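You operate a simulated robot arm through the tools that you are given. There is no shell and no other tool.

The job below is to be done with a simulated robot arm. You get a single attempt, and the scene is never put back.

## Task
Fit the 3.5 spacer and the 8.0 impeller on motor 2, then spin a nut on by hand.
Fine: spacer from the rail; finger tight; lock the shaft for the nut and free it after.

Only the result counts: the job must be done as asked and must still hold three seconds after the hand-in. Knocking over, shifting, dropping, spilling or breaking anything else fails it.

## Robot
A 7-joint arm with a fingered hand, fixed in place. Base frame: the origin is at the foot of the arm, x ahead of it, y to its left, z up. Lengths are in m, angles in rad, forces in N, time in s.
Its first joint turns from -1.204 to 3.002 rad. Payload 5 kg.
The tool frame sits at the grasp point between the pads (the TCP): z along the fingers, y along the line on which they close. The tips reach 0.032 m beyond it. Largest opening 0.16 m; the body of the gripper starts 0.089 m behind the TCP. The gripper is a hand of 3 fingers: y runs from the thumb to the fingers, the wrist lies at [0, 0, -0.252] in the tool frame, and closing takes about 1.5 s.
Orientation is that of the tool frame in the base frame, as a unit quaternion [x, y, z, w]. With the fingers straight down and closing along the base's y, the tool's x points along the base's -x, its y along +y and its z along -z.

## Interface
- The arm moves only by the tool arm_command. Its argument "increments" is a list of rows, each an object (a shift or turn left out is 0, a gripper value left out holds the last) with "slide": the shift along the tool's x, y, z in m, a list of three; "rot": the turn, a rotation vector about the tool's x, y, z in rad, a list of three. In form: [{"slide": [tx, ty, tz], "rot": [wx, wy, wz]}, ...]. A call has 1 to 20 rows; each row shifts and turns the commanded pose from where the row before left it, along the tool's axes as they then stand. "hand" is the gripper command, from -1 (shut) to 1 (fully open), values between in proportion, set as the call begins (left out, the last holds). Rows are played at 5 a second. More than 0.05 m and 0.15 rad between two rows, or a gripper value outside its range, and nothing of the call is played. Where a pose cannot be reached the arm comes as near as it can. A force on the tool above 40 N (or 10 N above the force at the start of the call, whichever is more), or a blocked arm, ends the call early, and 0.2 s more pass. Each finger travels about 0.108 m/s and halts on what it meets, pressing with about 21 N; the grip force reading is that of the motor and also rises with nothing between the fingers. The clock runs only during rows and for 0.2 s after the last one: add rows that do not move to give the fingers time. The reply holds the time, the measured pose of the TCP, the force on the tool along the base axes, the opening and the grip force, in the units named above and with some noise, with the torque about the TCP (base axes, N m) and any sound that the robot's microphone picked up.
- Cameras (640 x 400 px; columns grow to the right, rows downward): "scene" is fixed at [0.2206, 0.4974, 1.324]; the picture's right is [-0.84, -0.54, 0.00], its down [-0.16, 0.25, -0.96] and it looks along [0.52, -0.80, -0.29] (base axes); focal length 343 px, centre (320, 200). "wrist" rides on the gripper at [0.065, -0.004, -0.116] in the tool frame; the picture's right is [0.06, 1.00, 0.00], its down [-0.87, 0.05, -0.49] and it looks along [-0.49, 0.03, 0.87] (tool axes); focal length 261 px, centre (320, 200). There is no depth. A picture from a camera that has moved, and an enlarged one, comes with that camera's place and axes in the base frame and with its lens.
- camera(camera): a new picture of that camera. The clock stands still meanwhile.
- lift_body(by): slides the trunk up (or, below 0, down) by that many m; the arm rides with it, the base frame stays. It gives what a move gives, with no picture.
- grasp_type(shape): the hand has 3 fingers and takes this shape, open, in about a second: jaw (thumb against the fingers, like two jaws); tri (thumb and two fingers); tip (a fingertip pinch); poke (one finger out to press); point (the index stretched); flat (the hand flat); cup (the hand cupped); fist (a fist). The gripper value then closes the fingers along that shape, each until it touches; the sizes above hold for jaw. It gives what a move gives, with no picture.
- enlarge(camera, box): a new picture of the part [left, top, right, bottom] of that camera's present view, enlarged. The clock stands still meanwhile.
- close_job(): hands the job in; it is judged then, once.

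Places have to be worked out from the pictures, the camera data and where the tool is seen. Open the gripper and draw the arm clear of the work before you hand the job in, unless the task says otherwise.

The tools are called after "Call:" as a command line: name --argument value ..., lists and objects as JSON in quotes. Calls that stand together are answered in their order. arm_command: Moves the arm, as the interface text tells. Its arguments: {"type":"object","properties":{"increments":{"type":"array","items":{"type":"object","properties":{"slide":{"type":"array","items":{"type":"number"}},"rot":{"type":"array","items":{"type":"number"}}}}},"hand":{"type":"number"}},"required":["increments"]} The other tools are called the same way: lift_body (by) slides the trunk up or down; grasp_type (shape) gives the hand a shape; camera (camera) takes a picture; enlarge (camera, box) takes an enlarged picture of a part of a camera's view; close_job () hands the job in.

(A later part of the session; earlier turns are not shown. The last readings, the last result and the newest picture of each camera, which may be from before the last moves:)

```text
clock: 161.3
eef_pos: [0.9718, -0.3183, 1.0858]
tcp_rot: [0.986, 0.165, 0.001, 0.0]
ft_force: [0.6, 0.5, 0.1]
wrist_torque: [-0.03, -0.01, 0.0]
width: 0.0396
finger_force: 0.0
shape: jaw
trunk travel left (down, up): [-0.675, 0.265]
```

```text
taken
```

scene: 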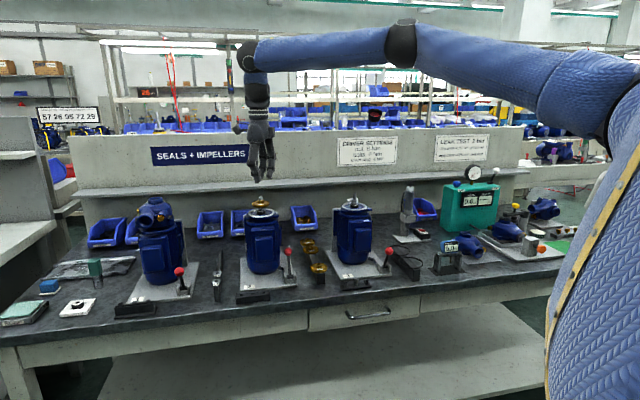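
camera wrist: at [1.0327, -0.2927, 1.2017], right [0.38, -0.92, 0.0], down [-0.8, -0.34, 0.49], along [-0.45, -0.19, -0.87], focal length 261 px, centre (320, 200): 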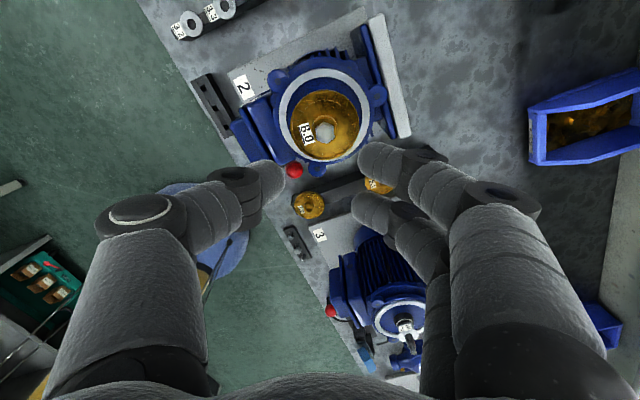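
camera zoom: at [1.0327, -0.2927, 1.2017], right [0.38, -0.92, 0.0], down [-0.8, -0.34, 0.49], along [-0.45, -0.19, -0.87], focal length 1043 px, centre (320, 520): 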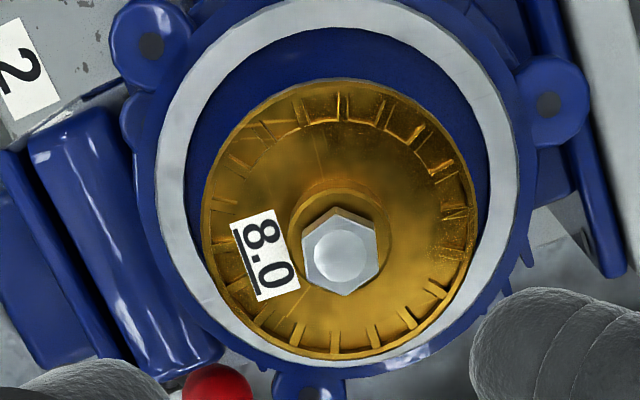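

The wrist can wind to 289°, giving almost a full turn per stroke. The nut is at tool (0.010, 0.004, 0.090); I centre the open hand for it to lie at (0.0012, 0.009) and come down 45 mm, then re-measure.

Call:
arm_command --increments '[{"slide": [0.0089, -0.0053, 0]}, {"slide": [0, 0, 0.02]}, {"slide": [0, 0, 0.025]}, {}, {}]'

Call:
enlarge --camera "wrist" --box '[270, 110, 390, 210]'

Call:
enlarge --camera "scene" --box '[252, 180, 276, 210]'

```text
clock: 162.5
eef_pos: [0.9815, -0.3088, 1.0406]
tcp_rot: [0.986, 0.165, 0.0, 0.0]
ft_force: [0.4, 0.1, -0.3]
wrist_torque: [0.03, 0.0, 0.01]
width: 0.0396
finger_force: 0.0
shape: jaw
trunk travel left (down, up): [-0.675, 0.265]
```

```text
4.00 times, centred on (330, 160) of wrist
camera zoom: at [1.041, -0.2841, 1.1567], right [0.38, -0.92, 0.0], down [-0.8, -0.33, 0.49], along [-0.45, -0.19, -0.87], focal length 1043 px, centre (280, 360)
```

zoom: 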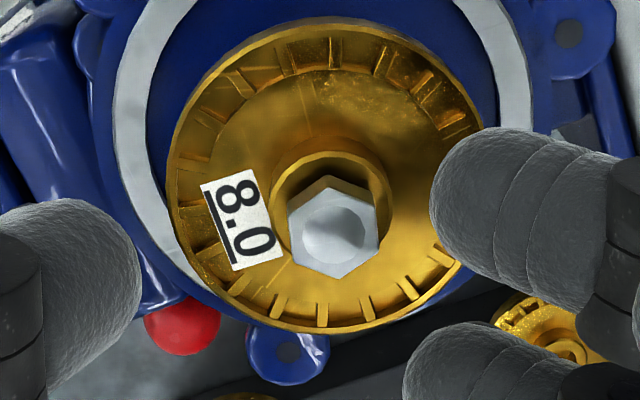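

```text
13.33 times, centred on (264, 195) of scene
camera zoom: at [0.2206, 0.4974, 1.324], right [-0.84, -0.54, 0.0], down [-0.16, 0.25, -0.96], along [0.52, -0.8, -0.29], focal length 4578 px, centre (1067, 267)
```

zoom: 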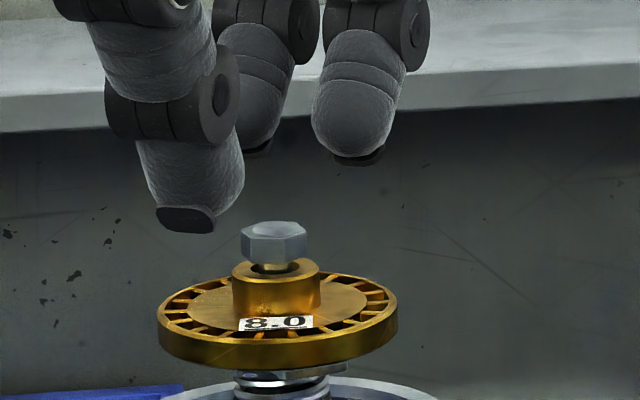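

The nut is at tool (0.000, 0.009) with its top 45 mm below the TCP. I adjust 1.7 mm in x and descend 25 mm to the grip height.

Call:
arm_command --increments '[{"slide": [-0.0017, 0, 0.01]}, {"slide": [0, 0, 0.01]}, {"slide": [0, 0, 0.005]}, {}, {}]'

Call:
enlarge --camera "wrist" --box '[270, 130, 390, 230]'

Call:
enlarge --camera "scene" --box '[252, 183, 276, 210]'

```text
clock: 163.7
eef_pos: [0.9788, -0.3105, 1.0159]
tcp_rot: [0.986, 0.165, -0.001, 0.001]
ft_force: [-0.8, -0.1, 1.0]
wrist_torque: [0.01, -0.05, 0.01]
width: 0.0397
finger_force: 0.1
shape: jaw
trunk travel left (down, up): [-0.675, 0.265]
```

```text
4.00 times, centred on (330, 180) of wrist
camera zoom: at [1.038, -0.2861, 1.1318], right [0.38, -0.92, 0.0], down [-0.8, -0.33, 0.49], along [-0.45, -0.19, -0.87], focal length 1043 px, centre (280, 280)
```

zoom: 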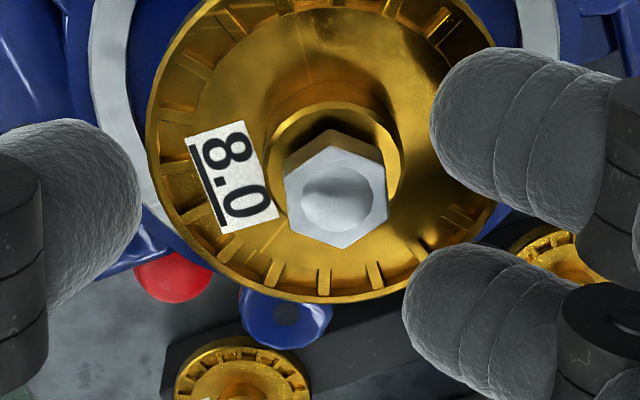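

```text
14.81 times, centred on (264, 196) of scene
camera zoom: at [0.2206, 0.4974, 1.324], right [-0.84, -0.54, 0.0], down [-0.16, 0.25, -0.96], along [0.52, -0.8, -0.29], focal length 5087 px, centre (1150, 252)
```

zoom: 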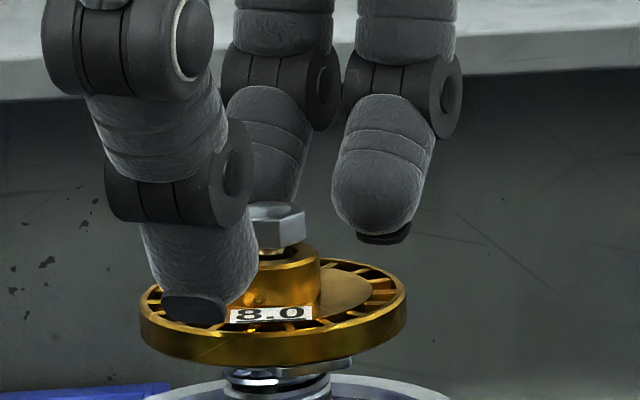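

The nut lies at about (0.002, 0.008) in the hand, matching the earlier good grip. I close on it and check the side forces.

Call:
arm_command --increments '[{}, {}, {}, {}]' --hand -1

Call:
enlarge --camera "wrist" --box '[290, 150, 370, 220]'

Call:
enlarge --camera "scene" --box '[252, 183, 276, 210]'

```text
clock: 164.7
eef_pos: [0.9791, -0.3093, 1.0162]
tcp_rot: [0.986, 0.165, 0.0, -0.001]
ft_force: [1.7, 6.6, -1.0]
wrist_torque: [0.1, -0.17, 0.02]
width: 0.0
finger_force: 20.9
shape: jaw
trunk travel left (down, up): [-0.675, 0.265]
```

```text
5.71 times, centred on (330, 185) of wrist
camera zoom: at [1.0383, -0.2845, 1.1319], right [0.38, -0.92, 0.0], down [-0.8, -0.34, 0.49], along [-0.45, -0.19, -0.87], focal length 1489 px, centre (263, 286)
```

zoom: 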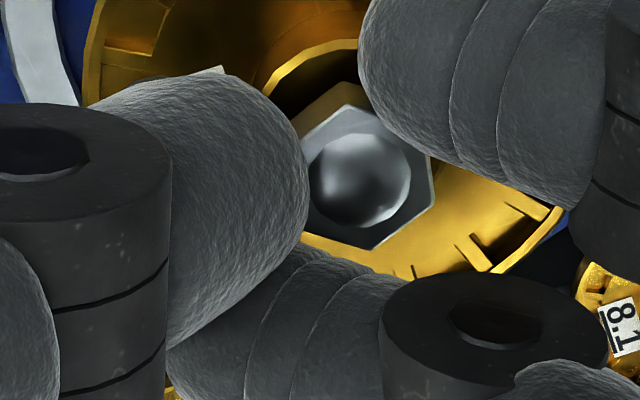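

```text
14.81 times, centred on (264, 196) of scene
camera zoom: at [0.2206, 0.4974, 1.324], right [-0.84, -0.54, 0.0], down [-0.16, 0.25, -0.96], along [0.52, -0.8, -0.29], focal length 5087 px, centre (1150, 252)
```

zoom: 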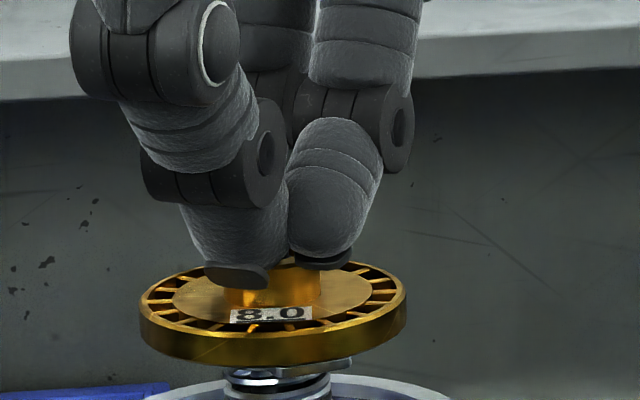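

Only the thumb and one finger caught the nut; it lies about 2.2 mm too far toward that finger. I open, shift the hand by +2.2 mm in x, and close again.

Call:
arm_command --increments '[{}, {}, {"slide": [0.0022, 0, 0]}, {}]' --hand -0.5

Call:
enlarge --camera "wrist" --box '[270, 130, 390, 230]'

Call:
arm_command --increments '[{}, {}, {}, {}]' --hand -1

Call:
enlarge --camera "wrist" --box '[290, 150, 370, 220]'

```text
clock: 165.7
eef_pos: [0.9801, -0.3106, 1.0158]
tcp_rot: [0.986, 0.166, 0.0, 0.0]
ft_force: [0.1, 0.7, -0.4]
wrist_torque: [0.02, 0.0, -0.01]
width: 0.0397
finger_force: 0.0
shape: jaw
trunk travel left (down, up): [-0.675, 0.265]
```

```text
4.00 times, centred on (330, 180) of wrist
camera zoom: at [1.0395, -0.2851, 1.132], right [0.38, -0.92, 0.0], down [-0.8, -0.33, 0.49], along [-0.45, -0.19, -0.87], focal length 1043 px, centre (280, 280)
```

zoom: 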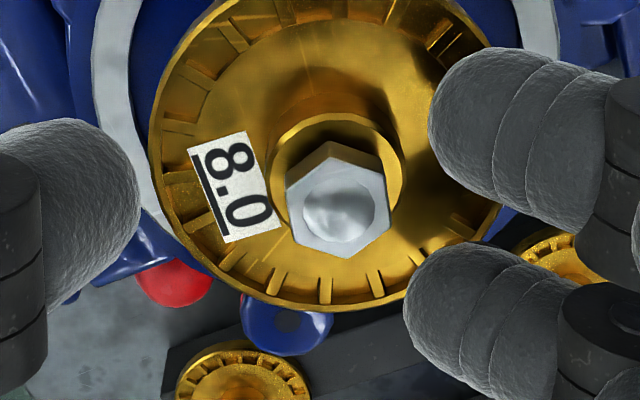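

```text
clock: 166.7
eef_pos: [0.98, -0.3114, 1.0159]
tcp_rot: [0.986, 0.165, 0.0, 0.0]
ft_force: [0.2, -0.9, 0.3]
wrist_torque: [-0.16, -0.05, 0.01]
width: 0.0025
finger_force: 20.9
shape: jaw
trunk travel left (down, up): [-0.675, 0.265]
```

```text
5.71 times, centred on (330, 185) of wrist
camera zoom: at [1.0398, -0.2851, 1.1317], right [0.38, -0.92, 0.0], down [-0.8, -0.33, 0.49], along [-0.45, -0.19, -0.87], focal length 1489 px, centre (263, 286)
```

zoom: 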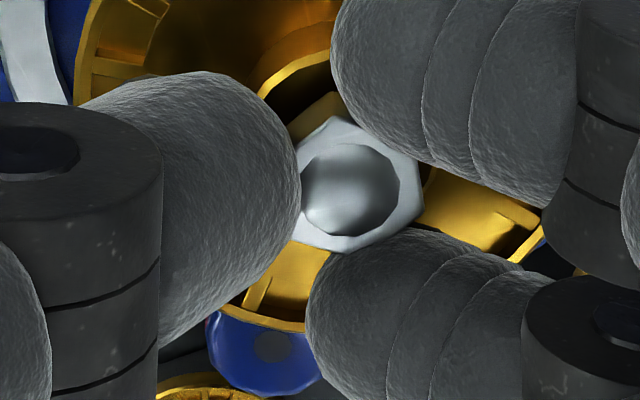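

A proper three-point grip now, with almost no side force; the nut centre is at (0.0007, 0.009). I turn clockwise 1.5 rad with feed.

Call:
arm_command --increments '[{"slide": [0.00135, 0, 3e-05], "rot": [0, 0, 0.15]}, {"slide": [0.00135, 0, 3e-05], "rot": [0, 0, 0.15]}, {"slide": [0.00135, 0, 3e-05], "rot": [0, 0, 0.15]}, {"slide": [0.00135, 0, 3e-05], "rot": [0, 0, 0.15]}, {"slide": [0.00135, 0, 3e-05], "rot": [0, 0, 0.15]}, {"slide": [0.00135, 0, 3e-05], "rot": [0, 0, 0.15]}, {"slide": [0.00135, 0, 3e-05], "rot": [0, 0, 0.15]}, {"slide": [0.00135, 0, 3e-05], "rot": [0, 0, 0.15]}, {"slide": [0.00135, 0, 3e-05], "rot": [0, 0, 0.15]}, {"slide": [0.00135, 0, 3e-05], "rot": [0, 0, 0.15]}]'

Call:
enlarge --camera "wrist" --box '[290, 150, 370, 220]'

```text
clock: 168.9
eef_pos: [0.9927, -0.3135, 1.014]
tcp_rot: [0.834, -0.552, -0.001, 0.0]
ft_force: [0.5, 0.2, 1.3]
wrist_torque: [0.07, 0.19, 0.01]
width: 0.0005
finger_force: 20.8
shape: jaw
trunk travel left (down, up): [-0.675, 0.265]
```

```text
5.71 times, centred on (330, 185) of wrist
camera zoom: at [1.0212, -0.3723, 1.1306], right [-0.89, -0.45, 0.0], down [-0.39, 0.78, 0.49], along [-0.22, 0.44, -0.87], focal length 1489 px, centre (263, 286)
```

zoom: 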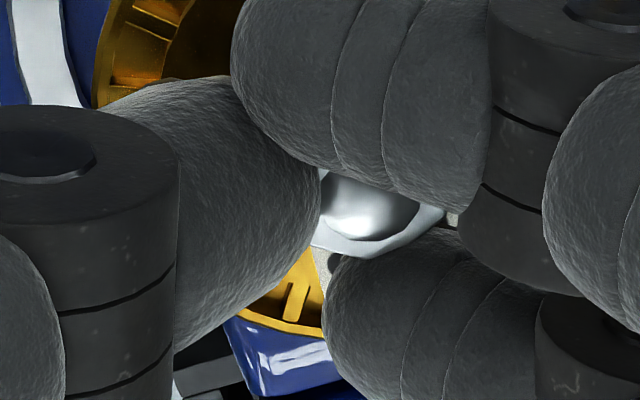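

Forces are low. I continue the stroke by another 2.4 rad, then check the nut's height.

Call:
arm_command --increments '[{"slide": [0.00135, 0, 3e-05], "rot": [0, 0, 0.15]}, {"slide": [0.00135, 0, 3e-05], "rot": [0, 0, 0.15]}, {"slide": [0.00135, 0, 3e-05], "rot": [0, 0, 0.15]}, {"slide": [0.00135, 0, 3e-05], "rot": [0, 0, 0.15]}, {"slide": [0.00135, 0, 3e-05], "rot": [0, 0, 0.15]}, {"slide": [0.00135, 0, 3e-05], "rot": [0, 0, 0.15]}, {"slide": [0.00135, 0, 3e-05], "rot": [0, 0, 0.15]}, {"slide": [0.00135, 0, 3e-05], "rot": [0, 0, 0.15]}]'

Call:
enlarge --camera "wrist" --box '[290, 150, 370, 220]'

Call:
enlarge --camera "scene" --box '[256, 188, 270, 205]'

```text
clock: 170.7
eef_pos: [0.9934, -0.3251, 1.0154]
tcp_rot: [-0.375, 0.927, 0.001, 0.0]
ft_force: [9.2, -7.9, 0.2]
wrist_torque: [-0.15, -0.16, 0.02]
width: 0.0
finger_force: 21.1
shape: jaw
trunk travel left (down, up): [-0.675, 0.265]
```

```text
5.71 times, centred on (330, 185) of wrist
camera zoom: at [0.9481, -0.3734, 1.1302], right [-0.74, 0.67, 0.0], down [0.58, 0.65, 0.49], along [0.33, 0.36, -0.87], focal length 1489 px, centre (263, 286)
```

zoom: 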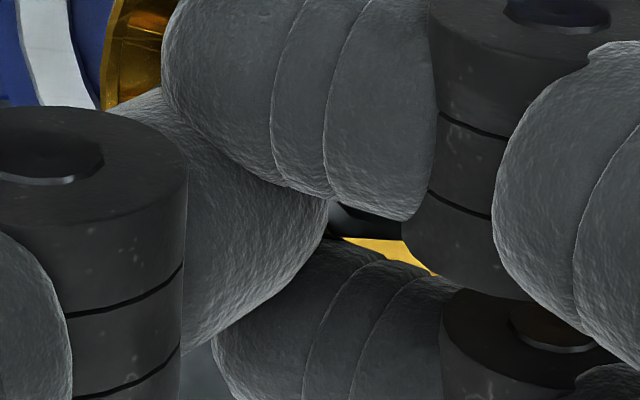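

```text
16.00 times, centred on (263, 196) of scene
camera zoom: at [0.2206, 0.4974, 1.324], right [-0.84, -0.54, 0.0], down [-0.16, 0.25, -0.96], along [0.52, -0.8, -0.29], focal length 5494 px, centre (1232, 256)
```

zoom: 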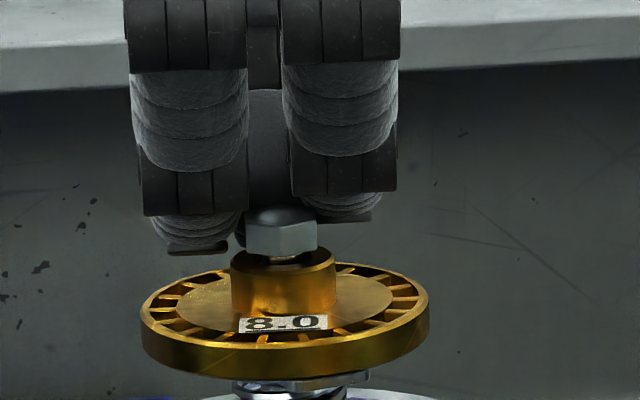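

The nut has come down about 1.5 mm, but side force grew to 12 N. I relieve 1.3 mm in y and go on turning with the corrected centre (0.001, 0.0102).

Call:
arm_command --increments '[{"slide": [0, -0.0007, 0]}, {"slide": [0, -0.0006, 0]}, {}]'

Call:
arm_command --increments '[{"slide": [0.00153, -3e-05, 6e-05], "rot": [0, 0, 0.15]}, {"slide": [0.00153, -3e-05, 6e-05], "rot": [0, 0, 0.15]}, {"slide": [0.00153, -3e-05, 6e-05], "rot": [0, 0, 0.15]}, {"slide": [0.00153, -3e-05, 6e-05], "rot": [0, 0, 0.15]}, {"slide": [0.00153, -3e-05, 6e-05], "rot": [0, 0, 0.15]}, {"slide": [0.00153, -3e-05, 6e-05], "rot": [0, 0, 0.15]}, {"slide": [0.00153, -3e-05, 6e-05], "rot": [0, 0, 0.15]}, {"slide": [0.00153, -3e-05, 6e-05], "rot": [0, 0, 0.15]}, {"slide": [0.00153, -3e-05, 6e-05], "rot": [0, 0, 0.15]}, {"slide": [0.00153, -3e-05, 6e-05], "rot": [0, 0, 0.15]}]'

Call:
enlarge --camera "wrist" --box '[290, 150, 370, 220]'

Call:
enlarge --camera "scene" --box '[256, 188, 270, 205]'

```text
clock: 171.5
eef_pos: [0.9928, -0.325, 1.015]
tcp_rot: [-0.378, 0.926, 0.001, 0.0]
ft_force: [6.8, -6.4, -0.5]
wrist_torque: [-0.1, -0.1, 0.0]
width: 0.0
finger_force: 20.8
shape: jaw
trunk travel left (down, up): [-0.675, 0.265]
```

```text
clock: 173.7
eef_pos: [0.9782, -0.3269, 1.0133]
tcp_rot: [0.356, 0.935, 0.0, 0.0]
ft_force: [-9.8, -17.5, 0.4]
wrist_torque: [-0.29, 0.23, 0.02]
width: 0.0
finger_force: 21.0
shape: jaw
trunk travel left (down, up): [-0.675, 0.265]
```

```text
5.71 times, centred on (330, 185) of wrist
camera zoom: at [0.9256, -0.2867, 1.1296], right [0.62, 0.79, 0.0], down [0.69, -0.54, 0.49], along [0.39, -0.3, -0.87], focal length 1489 px, centre (263, 286)
```

zoom: 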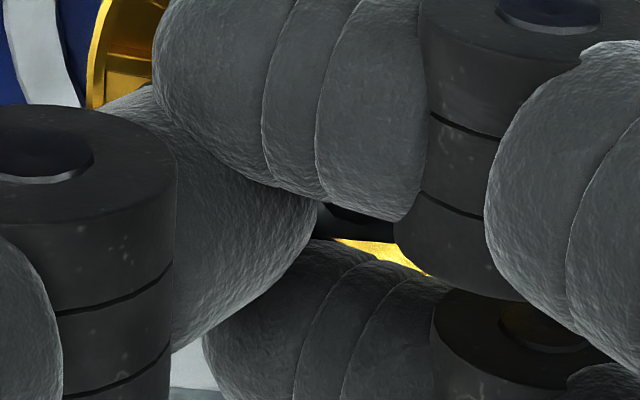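

```text
16.00 times, centred on (263, 196) of scene
camera zoom: at [0.2206, 0.4974, 1.324], right [-0.84, -0.54, 0.0], down [-0.16, 0.25, -0.96], along [0.52, -0.8, -0.29], focal length 5494 px, centre (1232, 256)
```

zoom: 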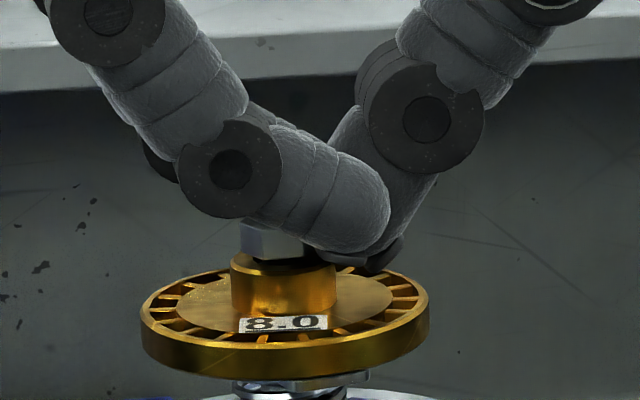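

Side force has grown to 20 N along -y, so the nut has worked outward in the grip. I ease the hand 2 mm in -y and read again.

Call:
arm_command --increments '[{"slide": [-0.0003, -0.001, 0]}, {"slide": [-0.0003, -0.001, 0]}, {}]'

Call:
enlarge --camera "wrist" --box '[290, 150, 370, 220]'

```text
clock: 174.5
eef_pos: [0.977, -0.3279, 1.0142]
tcp_rot: [0.354, 0.935, 0.001, 0.0]
ft_force: [-8.7, -8.4, -1.3]
wrist_torque: [-0.14, 0.15, 0.04]
width: 0.0001
finger_force: 20.9
shape: jaw
trunk travel left (down, up): [-0.675, 0.265]
```

```text
5.71 times, centred on (330, 185) of wrist
camera zoom: at [0.9252, -0.2877, 1.1301], right [0.61, 0.79, 0.0], down [0.69, -0.54, 0.49], along [0.39, -0.3, -0.87], focal length 1489 px, centre (263, 286)
```

zoom: 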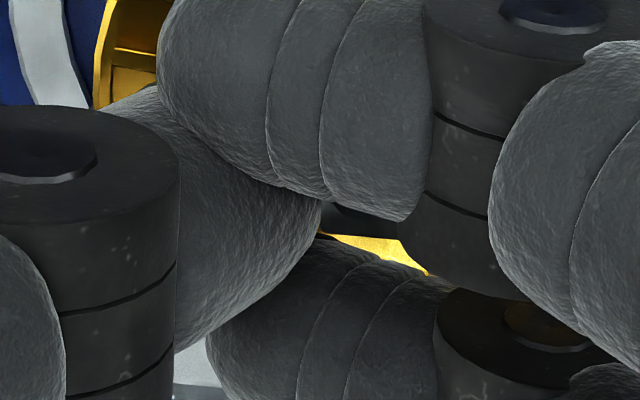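

I open again at this heading to see the nut's height and re-centre for a clean regrip.

Call:
arm_command --increments '[{}, {}, {}]' --hand -0.5

Call:
enlarge --camera "wrist" --box '[270, 130, 390, 230]'

Call:
enlarge --camera "scene" --box '[256, 188, 270, 205]'

```text
clock: 175.3
eef_pos: [0.9779, -0.3267, 1.0144]
tcp_rot: [0.354, 0.935, 0.001, 0.0]
ft_force: [0.0, -0.1, 0.6]
wrist_torque: [0.0, -0.01, 0.0]
width: 0.0396
finger_force: 0.0
shape: jaw
trunk travel left (down, up): [-0.675, 0.265]
```

```text
4.00 times, centred on (330, 180) of wrist
camera zoom: at [0.9255, -0.2874, 1.1305], right [0.61, 0.79, 0.0], down [0.69, -0.54, 0.49], along [0.39, -0.3, -0.87], focal length 1043 px, centre (280, 280)
```

zoom: 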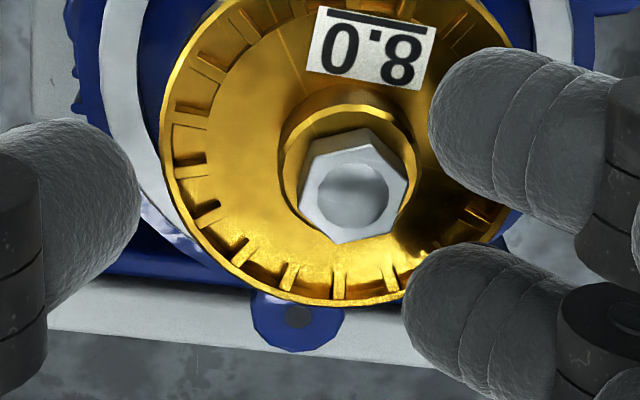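

```text
16.00 times, centred on (263, 196) of scene
camera zoom: at [0.2206, 0.4974, 1.324], right [-0.84, -0.54, 0.0], down [-0.16, 0.25, -0.96], along [0.52, -0.8, -0.29], focal length 5494 px, centre (1232, 256)
```

zoom: 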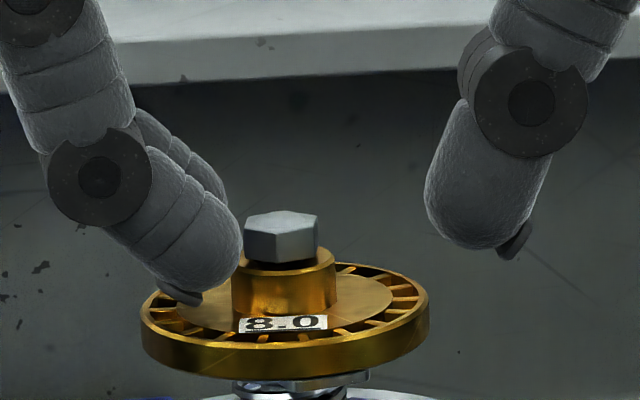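

The nut has come down to about 2.4 mm above the hub, so it is threading on. I re-centre by (+2.1, +2.1) mm, lower 1.3 mm, and close for the next stroke.

Call:
arm_command --increments '[{"slide": [0.0021, 0.0021, 0]}, {"slide": [0, 0, 0.0013]}, {}]'

Call:
arm_command --increments '[{}, {}, {}, {}]' --hand -1

Call:
enlarge --camera "wrist" --box '[290, 150, 370, 220]'

```text
clock: 176.1
eef_pos: [0.977, -0.3257, 1.013]
tcp_rot: [0.355, 0.935, -0.001, -0.001]
ft_force: [0.5, -0.2, -0.2]
wrist_torque: [-0.01, 0.0, 0.0]
width: 0.0396
finger_force: 0.0
shape: jaw
trunk travel left (down, up): [-0.675, 0.265]
```

```text
clock: 177.1
eef_pos: [0.9767, -0.3245, 1.0125]
tcp_rot: [0.355, 0.935, 0.001, 0.0]
ft_force: [0.9, 0.2, 1.7]
wrist_torque: [0.17, -0.17, 0.0]
width: 0.0037
finger_force: 20.9
shape: jaw
trunk travel left (down, up): [-0.675, 0.265]
```

```text
5.71 times, centred on (330, 185) of wrist
camera zoom: at [0.9249, -0.2851, 1.1291], right [0.61, 0.79, 0.0], down [0.69, -0.54, 0.49], along [0.39, -0.3, -0.87], focal length 1489 px, centre (263, 286)
```

zoom: 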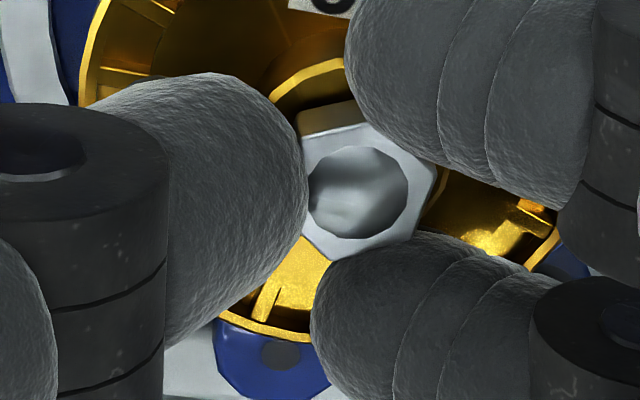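

A clean three-point grip with little side force, nut at (0.0003, 0.0095). I turn 0.75 rad with a larger feed and check.

Call:
arm_command --increments '[{"slide": [0.00142, 6e-05, 7e-05], "rot": [0, 0, 0.15]}, {"slide": [0.00142, 6e-05, 7e-05], "rot": [0, 0, 0.15]}, {"slide": [0.00142, 6e-05, 7e-05], "rot": [0, 0, 0.15]}, {"slide": [0.00142, 6e-05, 7e-05], "rot": [0, 0, 0.15]}, {"slide": [0.00142, 6e-05, 7e-05], "rot": [0, 0, 0.15]}]'

Call:
enlarge --camera "wrist" --box '[290, 150, 370, 220]'

Call:
arm_command --increments '[{"slide": [0.00142, 6e-05, 7e-05], "rot": [0, 0, 0.15]}, {"slide": [0.00142, 6e-05, 7e-05], "rot": [0, 0, 0.15]}, {"slide": [0.00142, 6e-05, 7e-05], "rot": [0, 0, 0.15]}, {"slide": [0.00142, 6e-05, 7e-05], "rot": [0, 0, 0.15]}]'

Call:
enlarge --camera "wrist" --box '[290, 150, 370, 220]'

```text
clock: 178.3
eef_pos: [0.9734, -0.3176, 1.0129]
tcp_rot: [0.674, 0.739, 0.0, 0.0]
ft_force: [-2.3, 8.6, 2.5]
wrist_torque: [0.2, -0.17, 0.11]
width: 0.003
finger_force: 21.0
shape: jaw
trunk travel left (down, up): [-0.675, 0.265]
```

```text
5.71 times, centred on (330, 185) of wrist
camera zoom: at [0.9624, -0.2534, 1.1285], right [0.99, 0.16, 0.0], down [0.14, -0.86, 0.49], along [0.08, -0.49, -0.87], focal length 1489 px, centre (263, 286)
```

zoom: 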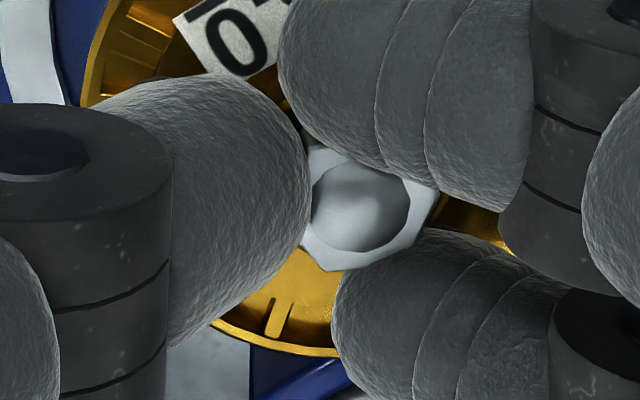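

```text
clock: 179.3
eef_pos: [0.9745, -0.3137, 1.013]
tcp_rot: [0.862, 0.507, 0.0, 0.001]
ft_force: [-6.8, 8.5, 1.7]
wrist_torque: [-0.01, 0.07, 0.1]
width: 0.0019
finger_force: 20.9
shape: jaw
trunk travel left (down, up): [-0.675, 0.265]
```

```text
5.71 times, centred on (330, 185) of wrist
camera zoom: at [1.0021, -0.255, 1.1286], right [0.9, -0.43, 0.0], down [-0.37, -0.79, 0.49], along [-0.21, -0.44, -0.87], focal length 1489 px, centre (263, 286)
```

zoom: 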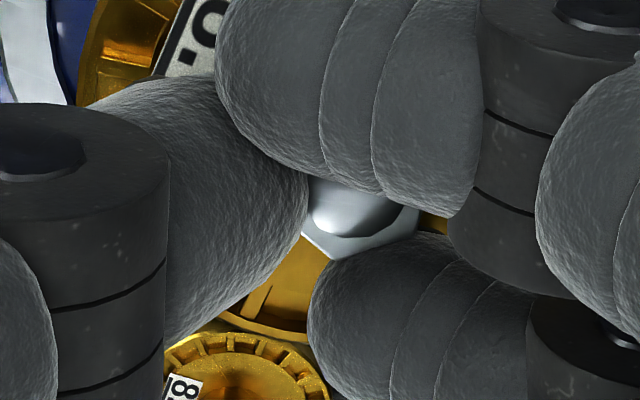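

I feel 0.1 N·m of resistance and 11 N side force. I open and check the nut's height again.

Call:
arm_command --increments '[{}, {}, {}]' --hand -0.5

Call:
arm_command --increments '[{"slide": [0, 0, -0.03]}, {}]'

Call:
enlarge --camera "scene" --box '[256, 188, 270, 205]'

Call:
enlarge --camera "wrist" --box '[270, 110, 390, 210]'

```text
clock: 180.1
eef_pos: [0.9766, -0.3132, 1.0111]
tcp_rot: [0.862, 0.508, 0.0, 0.001]
ft_force: [-0.3, -0.1, 0.0]
wrist_torque: [-0.02, -0.01, 0.0]
width: 0.0395
finger_force: 0.1
shape: jaw
trunk travel left (down, up): [-0.675, 0.265]
```

```text
clock: 180.7
eef_pos: [0.9754, -0.3153, 1.0423]
tcp_rot: [0.861, 0.508, 0.0, -0.001]
ft_force: [0.2, -1.0, -0.4]
wrist_torque: [0.02, 0.03, 0.03]
width: 0.0398
finger_force: 0.0
shape: jaw
trunk travel left (down, up): [-0.675, 0.265]
```

```text
16.00 times, centred on (263, 196) of scene
camera zoom: at [0.2206, 0.4974, 1.324], right [-0.84, -0.54, 0.0], down [-0.16, 0.25, -0.96], along [0.52, -0.8, -0.29], focal length 5494 px, centre (1232, 256)
```

zoom: 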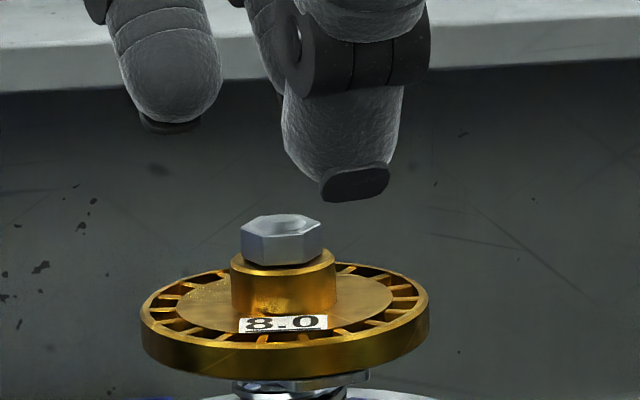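

```text
4.00 times, centred on (330, 160) of wrist
camera zoom: at [1.0035, -0.2564, 1.1583], right [0.9, -0.43, 0.0], down [-0.37, -0.79, 0.49], along [-0.21, -0.44, -0.87], focal length 1043 px, centre (280, 360)
```

zoom: 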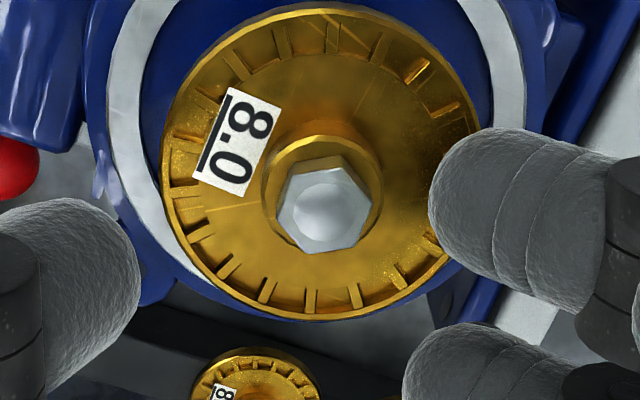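

The nut is now only about 1.5 mm above the hub and advances roughly 3.7 mm per turn. I wind the open hand back to heading 195°, where its flats will face the thumb again.

Call:
arm_command --increments '[{"slide": [-0.00144, 0.00025, 0], "rot": [0, 0, -0.14544]}, {"slide": [-0.00144, 0.00025, 0], "rot": [0, 0, -0.14544]}, {"slide": [-0.00144, 0.00025, 0], "rot": [0, 0, -0.14544]}, {"slide": [-0.00144, 0.00025, 0], "rot": [0, 0, -0.14544]}, {"slide": [-0.00144, 0.00025, 0], "rot": [0, 0, -0.14544]}, {"slide": [-0.00144, 0.00025, 0], "rot": [0, 0, -0.14544]}, {"slide": [-0.00144, 0.00025, 0], "rot": [0, 0, -0.14544]}, {"slide": [-0.00144, 0.00025, 0], "rot": [0, 0, -0.14544]}, {"slide": [-0.00144, 0.00025, 0], "rot": [0, 0, -0.14544]}, {"slide": [-0.00144, 0.00025, 0], "rot": [0, 0, -0.14544]}, {"slide": [-0.00144, 0.00025, 0], "rot": [0, 0, -0.14544]}, {"slide": [-0.00144, 0.00025, 0], "rot": [0, 0, -0.14544]}, {"slide": [-0.00144, 0.00025, 0], "rot": [0, 0, -0.14544]}, {"slide": [-0.00144, 0.00025, 0], "rot": [0, 0, -0.14544]}]'

Call:
arm_command --increments '[{"slide": [-0.00144, 0.00025, 0], "rot": [0, 0, -0.14544]}, {"slide": [-0.00144, 0.00025, 0], "rot": [0, 0, -0.14544]}, {"slide": [-0.00144, 0.00025, 0], "rot": [0, 0, -0.14544]}, {"slide": [-0.00144, 0.00025, 0], "rot": [0, 0, -0.14544]}, {"slide": [-0.00144, 0.00025, 0], "rot": [0, 0, -0.14544]}, {"slide": [-0.00144, 0.00025, 0], "rot": [0, 0, -0.14544]}, {"slide": [-0.00144, 0.00025, 0], "rot": [0, 0, -0.14544]}, {"slide": [-0.00144, 0.00025, 0], "rot": [0, 0, -0.14544]}, {"slide": [-0.00144, 0.00025, 0], "rot": [0, 0, -0.14544]}, {"slide": [-0.00144, 0.00025, 0], "rot": [0, 0, -0.14544]}, {"slide": [-0.00144, 0.00025, 0], "rot": [0, 0, -0.14544]}, {"slide": [-0.00144, 0.00025, 0], "rot": [0, 0, -0.14544]}, {"slide": [-0.00144, 0.00025, 0], "rot": [0, 0, -0.14544]}, {}]'

Call:
enlarge --camera "wrist" --box '[270, 110, 390, 210]'

```text
clock: 183.7
eef_pos: [0.9836, -0.3276, 1.0415]
tcp_rot: [0.018, 1.0, 0.0, 0.0]
ft_force: [-0.1, -0.8, -0.3]
wrist_torque: [-0.02, 0.0, 0.02]
width: 0.0394
finger_force: 0.0
shape: jaw
trunk travel left (down, up): [-0.675, 0.265]
```

```text
clock: 186.7
eef_pos: [0.994, -0.3146, 1.0417]
tcp_rot: [0.8, -0.6, 0.0, 0.001]
ft_force: [0.1, -0.7, 0.4]
wrist_torque: [0.0, 0.0, 0.0]
width: 0.0398
finger_force: 0.0
shape: jaw
trunk travel left (down, up): [-0.675, 0.265]
```

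```text
4.00 times, centred on (330, 160) of wrist
camera zoom: at [1.015, -0.3759, 1.157], right [-0.94, -0.34, 0.0], down [-0.29, 0.82, 0.49], along [-0.17, 0.46, -0.87], focal length 1043 px, centre (280, 360)
```

zoom: 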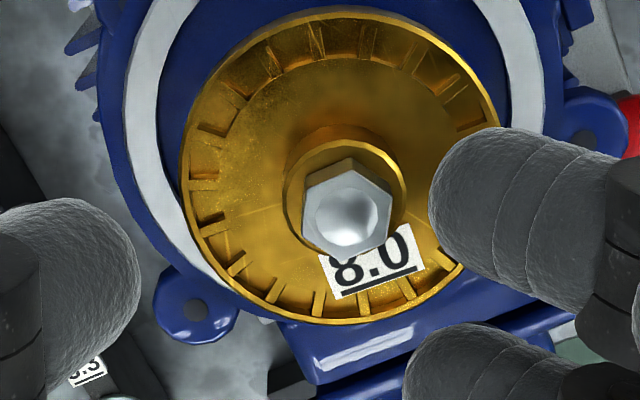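

Heading 196° has a flat facing the thumb. The nut is at (0.0009, 0.0113); I shift by (1.6, 2.3) mm, descend 29.5 mm and close.

Call:
arm_command --increments '[{"slide": [0.0016, 0.0023, 0]}, {"slide": [0, 0, 0.01]}, {"slide": [0, 0, 0.01]}, {"slide": [0, 0, 0.0095]}, {}]'

Call:
enlarge --camera "wrist" --box '[270, 130, 390, 230]'

Call:
arm_command --increments '[{}, {}, {}, {}]' --hand -1

Call:
enlarge --camera "wrist" --box '[290, 150, 370, 220]'

```text
clock: 187.9
eef_pos: [0.9916, -0.3169, 1.0118]
tcp_rot: [0.799, -0.601, 0.001, 0.0]
ft_force: [-0.2, -0.3, -0.4]
wrist_torque: [0.0, -0.02, 0.0]
width: 0.0398
finger_force: 0.1
shape: jaw
trunk travel left (down, up): [-0.675, 0.265]
```

```text
4.00 times, centred on (330, 180) of wrist
camera zoom: at [1.0134, -0.3783, 1.1276], right [-0.94, -0.34, 0.0], down [-0.29, 0.82, 0.49], along [-0.17, 0.46, -0.87], focal length 1043 px, centre (280, 280)
```

zoom: 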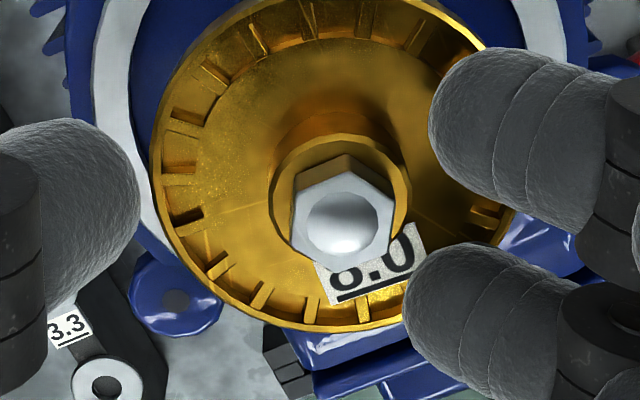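

```text
clock: 188.9
eef_pos: [0.9923, -0.3176, 1.0125]
tcp_rot: [0.799, -0.602, 0.001, 0.0]
ft_force: [3.4, -2.9, 7.2]
wrist_torque: [-0.15, 0.12, -0.02]
width: 0.0047
finger_force: 20.8
shape: jaw
trunk travel left (down, up): [-0.675, 0.265]
```

```text
5.71 times, centred on (330, 185) of wrist
camera zoom: at [1.0134, -0.3787, 1.128], right [-0.94, -0.34, 0.0], down [-0.29, 0.82, 0.49], along [-0.16, 0.46, -0.87], focal length 1489 px, centre (263, 286)
```

zoom: 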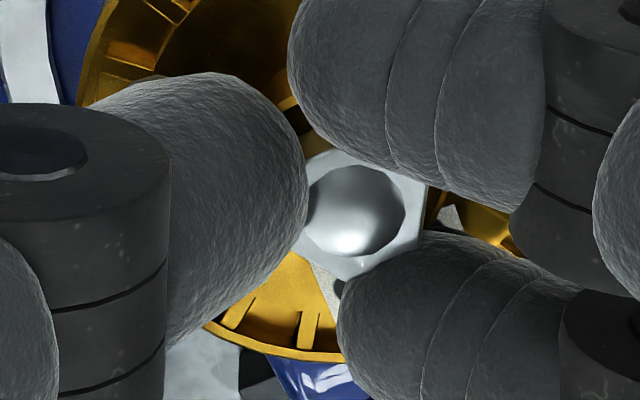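

A solid grip again, with 7 N upward from the fingertips touching the hub region. I turn 0.75 rad without extra feed so that the nut sinks in the grip, then read the forces.

Call:
arm_command --increments '[{"slide": [0.0014, 0.0003, 0], "rot": [0, 0, 0.15]}, {"slide": [0.0014, 0.0003, 0], "rot": [0, 0, 0.15]}, {"slide": [0.0014, 0.0003, 0], "rot": [0, 0, 0.15]}, {"slide": [0.0014, 0.0003, 0], "rot": [0, 0, 0.15]}, {"slide": [0.0014, 0.0003, 0], "rot": [0, 0, 0.15]}]'

Call:
enlarge --camera "wrist" --box '[290, 150, 370, 220]'

Call:
enlarge --camera "scene" --box '[256, 188, 270, 205]'

```text
clock: 190.1
eef_pos: [0.9923, -0.3218, 1.0117]
tcp_rot: [-0.523, 0.852, 0.0, 0.0]
ft_force: [12.2, 1.7, 1.6]
wrist_torque: [0.19, -0.22, 0.04]
width: 0.0023
finger_force: 21.1
shape: jaw
trunk travel left (down, up): [-0.675, 0.265]
```

```text
5.71 times, centred on (330, 185) of wrist
camera zoom: at [0.9651, -0.3822, 1.1277], right [-0.92, 0.4, 0.0], down [0.35, 0.8, 0.49], along [0.19, 0.45, -0.87], focal length 1489 px, centre (263, 286)
```

zoom: 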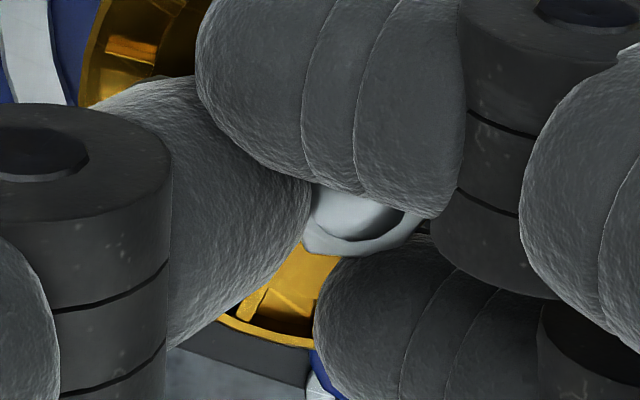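

```text
16.00 times, centred on (263, 196) of scene
camera zoom: at [0.2206, 0.4974, 1.324], right [-0.84, -0.54, 0.0], down [-0.16, 0.25, -0.96], along [0.52, -0.8, -0.29], focal length 5494 px, centre (1232, 256)
```

zoom: 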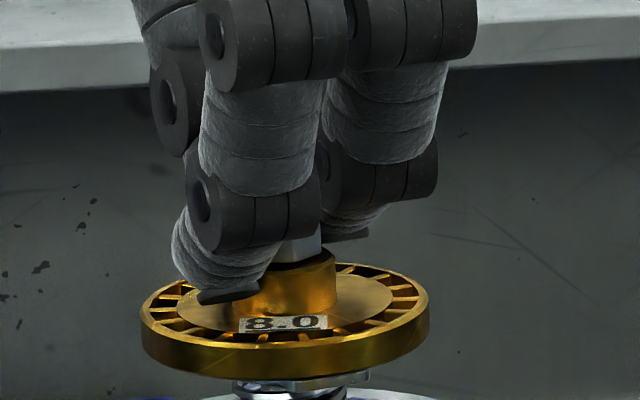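

Side force is 12 N again. I relieve it by (-0.7, -1.0) mm and continue turning with the corrected centre.

Call:
arm_command --increments '[{"slide": [-0.0007, -0.001, 0]}, {}]'

Call:
arm_command --increments '[{"slide": [0.0016, 0.0002, 5e-05], "rot": [0, 0, 0.15]}, {"slide": [0.0016, 0.0002, 5e-05], "rot": [0, 0, 0.15]}, {"slide": [0.0016, 0.0002, 5e-05], "rot": [0, 0, 0.15]}, {"slide": [0.0016, 0.0002, 5e-05], "rot": [0, 0, 0.15]}, {"slide": [0.0016, 0.0002, 5e-05], "rot": [0, 0, 0.15]}]'

Call:
enlarge --camera "wrist" --box '[290, 150, 370, 220]'

Call:
enlarge --camera "scene" --box '[256, 188, 270, 205]'

```text
clock: 190.7
eef_pos: [0.9921, -0.3227, 1.0121]
tcp_rot: [-0.523, 0.852, -0.001, -0.001]
ft_force: [9.4, 3.5, 2.1]
wrist_torque: [0.24, -0.14, 0.06]
width: 0.0023
finger_force: 21.3
shape: jaw
trunk travel left (down, up): [-0.675, 0.265]
```

```text
clock: 191.9
eef_pos: [0.9876, -0.3275, 1.0114]
tcp_rot: [-0.174, 0.985, -0.001, 0.001]
ft_force: [35.4, 4.8, 11.5]
wrist_torque: [0.49, -0.96, -0.25]
width: 0.0023
finger_force: 21.3
shape: jaw
trunk travel left (down, up): [-0.675, 0.265]
```

```text
5.71 times, centred on (330, 185) of wrist
camera zoom: at [0.9266, -0.3542, 1.1272], right [-0.4, 0.92, 0.0], down [0.8, 0.35, 0.49], along [0.45, 0.2, -0.87], focal length 1489 px, centre (263, 286)
```

zoom: 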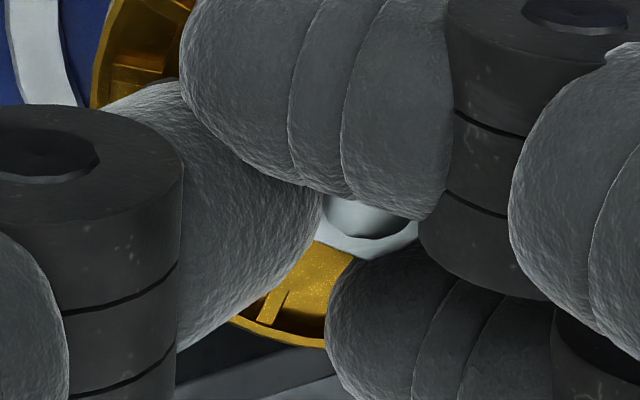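

```text
16.00 times, centred on (263, 196) of scene
camera zoom: at [0.2206, 0.4974, 1.324], right [-0.84, -0.54, 0.0], down [-0.16, 0.25, -0.96], along [0.52, -0.8, -0.29], focal length 5494 px, centre (1232, 256)
```

zoom: 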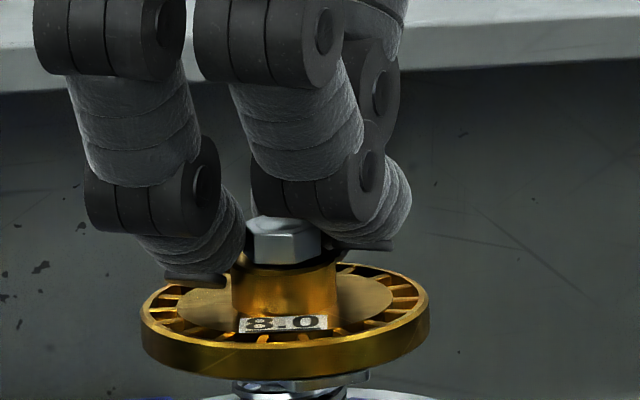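

Side force jumped to 36 N with about 0.12 N·m of turning resistance at the nut. I release at once and look at where the nut stands.

Call:
arm_command --increments '[{}, {}, {}]' --hand -0.5

Call:
enlarge --camera "wrist" --box '[270, 130, 390, 230]'

Call:
enlarge --camera "scene" --box '[256, 188, 270, 205]'

```text
clock: 192.7
eef_pos: [0.9843, -0.3305, 1.0121]
tcp_rot: [-0.174, 0.985, 0.0, -0.001]
ft_force: [-0.4, 1.4, 0.1]
wrist_torque: [-0.02, 0.0, 0.05]
width: 0.0399
finger_force: 0.1
shape: jaw
trunk travel left (down, up): [-0.675, 0.265]
```

```text
4.00 times, centred on (330, 180) of wrist
camera zoom: at [0.9235, -0.3552, 1.1271], right [-0.4, 0.92, 0.0], down [0.8, 0.35, 0.49], along [0.45, 0.2, -0.87], focal length 1043 px, centre (280, 280)
```

zoom: 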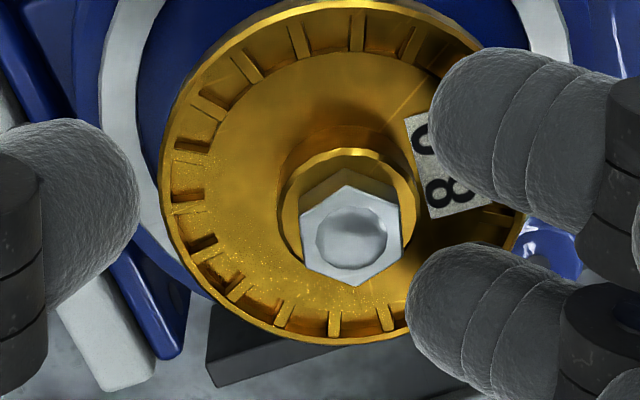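

```text
16.00 times, centred on (263, 196) of scene
camera zoom: at [0.2206, 0.4974, 1.324], right [-0.84, -0.54, 0.0], down [-0.16, 0.25, -0.96], along [0.52, -0.8, -0.29], focal length 5494 px, centre (1232, 256)
```

zoom: 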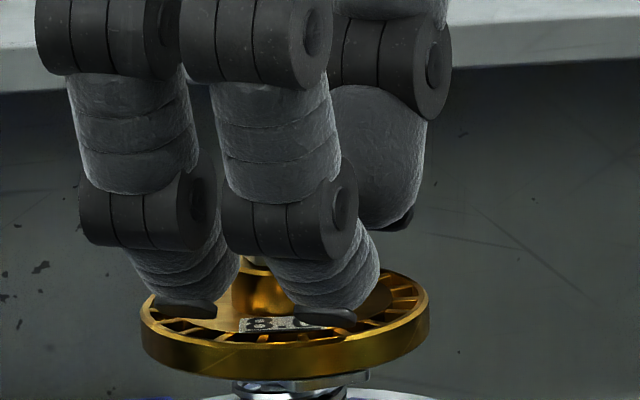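

The nut still has a flat facing the thumb, so it did turn with the hand. I rise 30 mm to measure its height above the hub.

Call:
arm_command --increments '[{"slide": [0, 0, -0.02]}, {"slide": [0, 0, -0.02]}, {}]'

Call:
enlarge --camera "scene" --box '[256, 188, 270, 205]'

Call:
enlarge --camera "wrist" --box '[270, 100, 390, 200]'

```text
clock: 193.5
eef_pos: [0.9867, -0.3306, 1.0503]
tcp_rot: [-0.175, 0.985, 0.0, -0.001]
ft_force: [0.3, 0.0, 0.4]
wrist_torque: [0.02, 0.05, 0.02]
width: 0.0398
finger_force: 0.1
shape: jaw
trunk travel left (down, up): [-0.675, 0.265]
```

```text
16.00 times, centred on (263, 196) of scene
camera zoom: at [0.2206, 0.4974, 1.324], right [-0.84, -0.54, 0.0], down [-0.16, 0.25, -0.96], along [0.52, -0.8, -0.29], focal length 5494 px, centre (1232, 256)
```

zoom: 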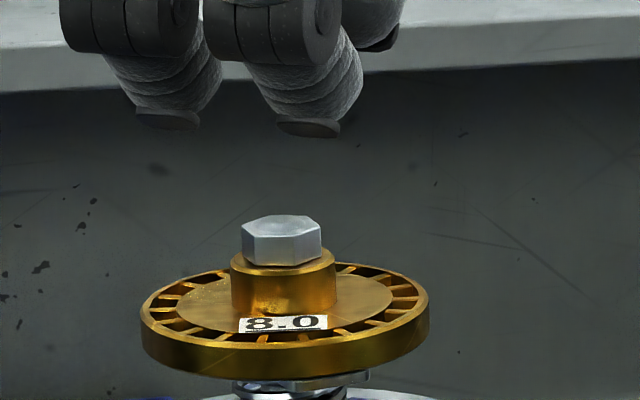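

```text
4.00 times, centred on (330, 150) of wrist
camera zoom: at [0.9264, -0.3565, 1.1668], right [-0.4, 0.92, 0.0], down [0.8, 0.35, 0.49], along [0.45, 0.2, -0.87], focal length 1043 px, centre (280, 400)
```

zoom: 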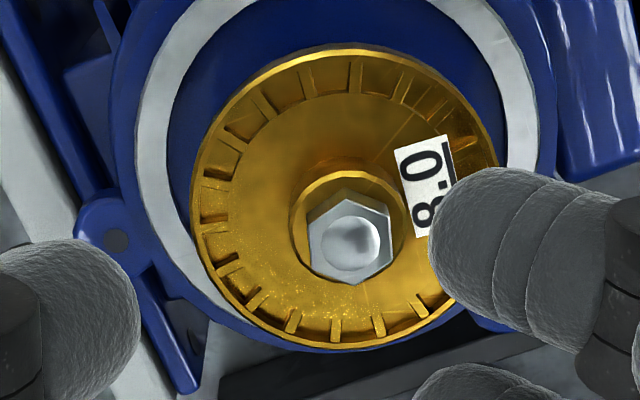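

The nut's underside is now within about 0.5 mm of the hub. I re-centre and regrip at this heading for a final stroke.

Call:
arm_command --increments '[{"slide": [0.0002, 0.0038, 0]}, {"slide": [0, 0, 0.015]}, {"slide": [0, 0, 0.015]}, {"slide": [0, 0, 0.0082]}, {}]'

Call:
enlarge --camera "wrist" --box '[270, 130, 390, 230]'

Call:
arm_command --increments '[{}, {}, {}, {}]' --hand -1

Call:
enlarge --camera "wrist" --box '[290, 150, 370, 220]'

```text
clock: 194.7
eef_pos: [0.984, -0.3269, 1.0145]
tcp_rot: [-0.175, 0.985, 0.0, 0.0]
ft_force: [-0.3, 0.4, -0.3]
wrist_torque: [-0.04, 0.01, 0.01]
width: 0.0399
finger_force: 0.1
shape: jaw
trunk travel left (down, up): [-0.675, 0.265]
```

```text
4.00 times, centred on (330, 180) of wrist
camera zoom: at [0.9239, -0.3533, 1.1297], right [-0.4, 0.92, 0.0], down [0.8, 0.35, 0.49], along [0.45, 0.2, -0.87], focal length 1043 px, centre (280, 280)
```

zoom: 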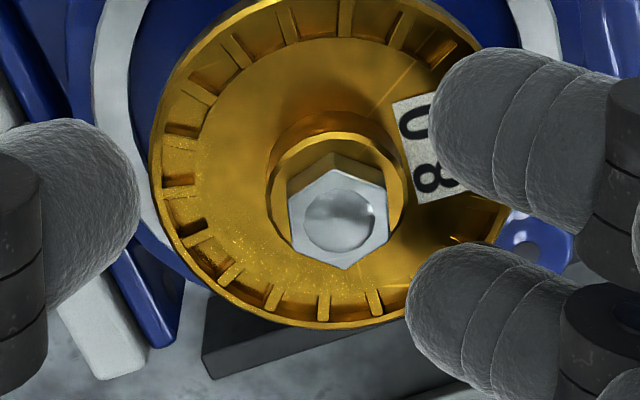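

```text
clock: 195.7
eef_pos: [0.9848, -0.3267, 1.013]
tcp_rot: [-0.175, 0.985, 0.0, 0.0]
ft_force: [5.9, -4.6, 1.7]
wrist_torque: [0.02, -0.18, -0.05]
width: 0.0006
finger_force: 21.2
shape: jaw
trunk travel left (down, up): [-0.675, 0.265]
```

```text
5.71 times, centred on (330, 185) of wrist
camera zoom: at [0.9245, -0.354, 1.1294], right [-0.4, 0.92, 0.0], down [0.8, 0.35, 0.49], along [0.45, 0.2, -0.87], focal length 1489 px, centre (263, 286)
```

zoom: 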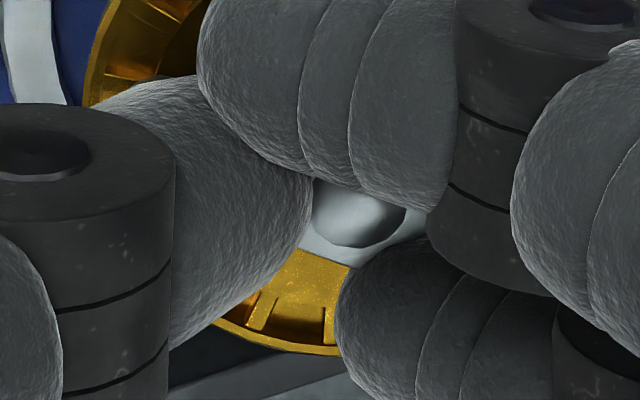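

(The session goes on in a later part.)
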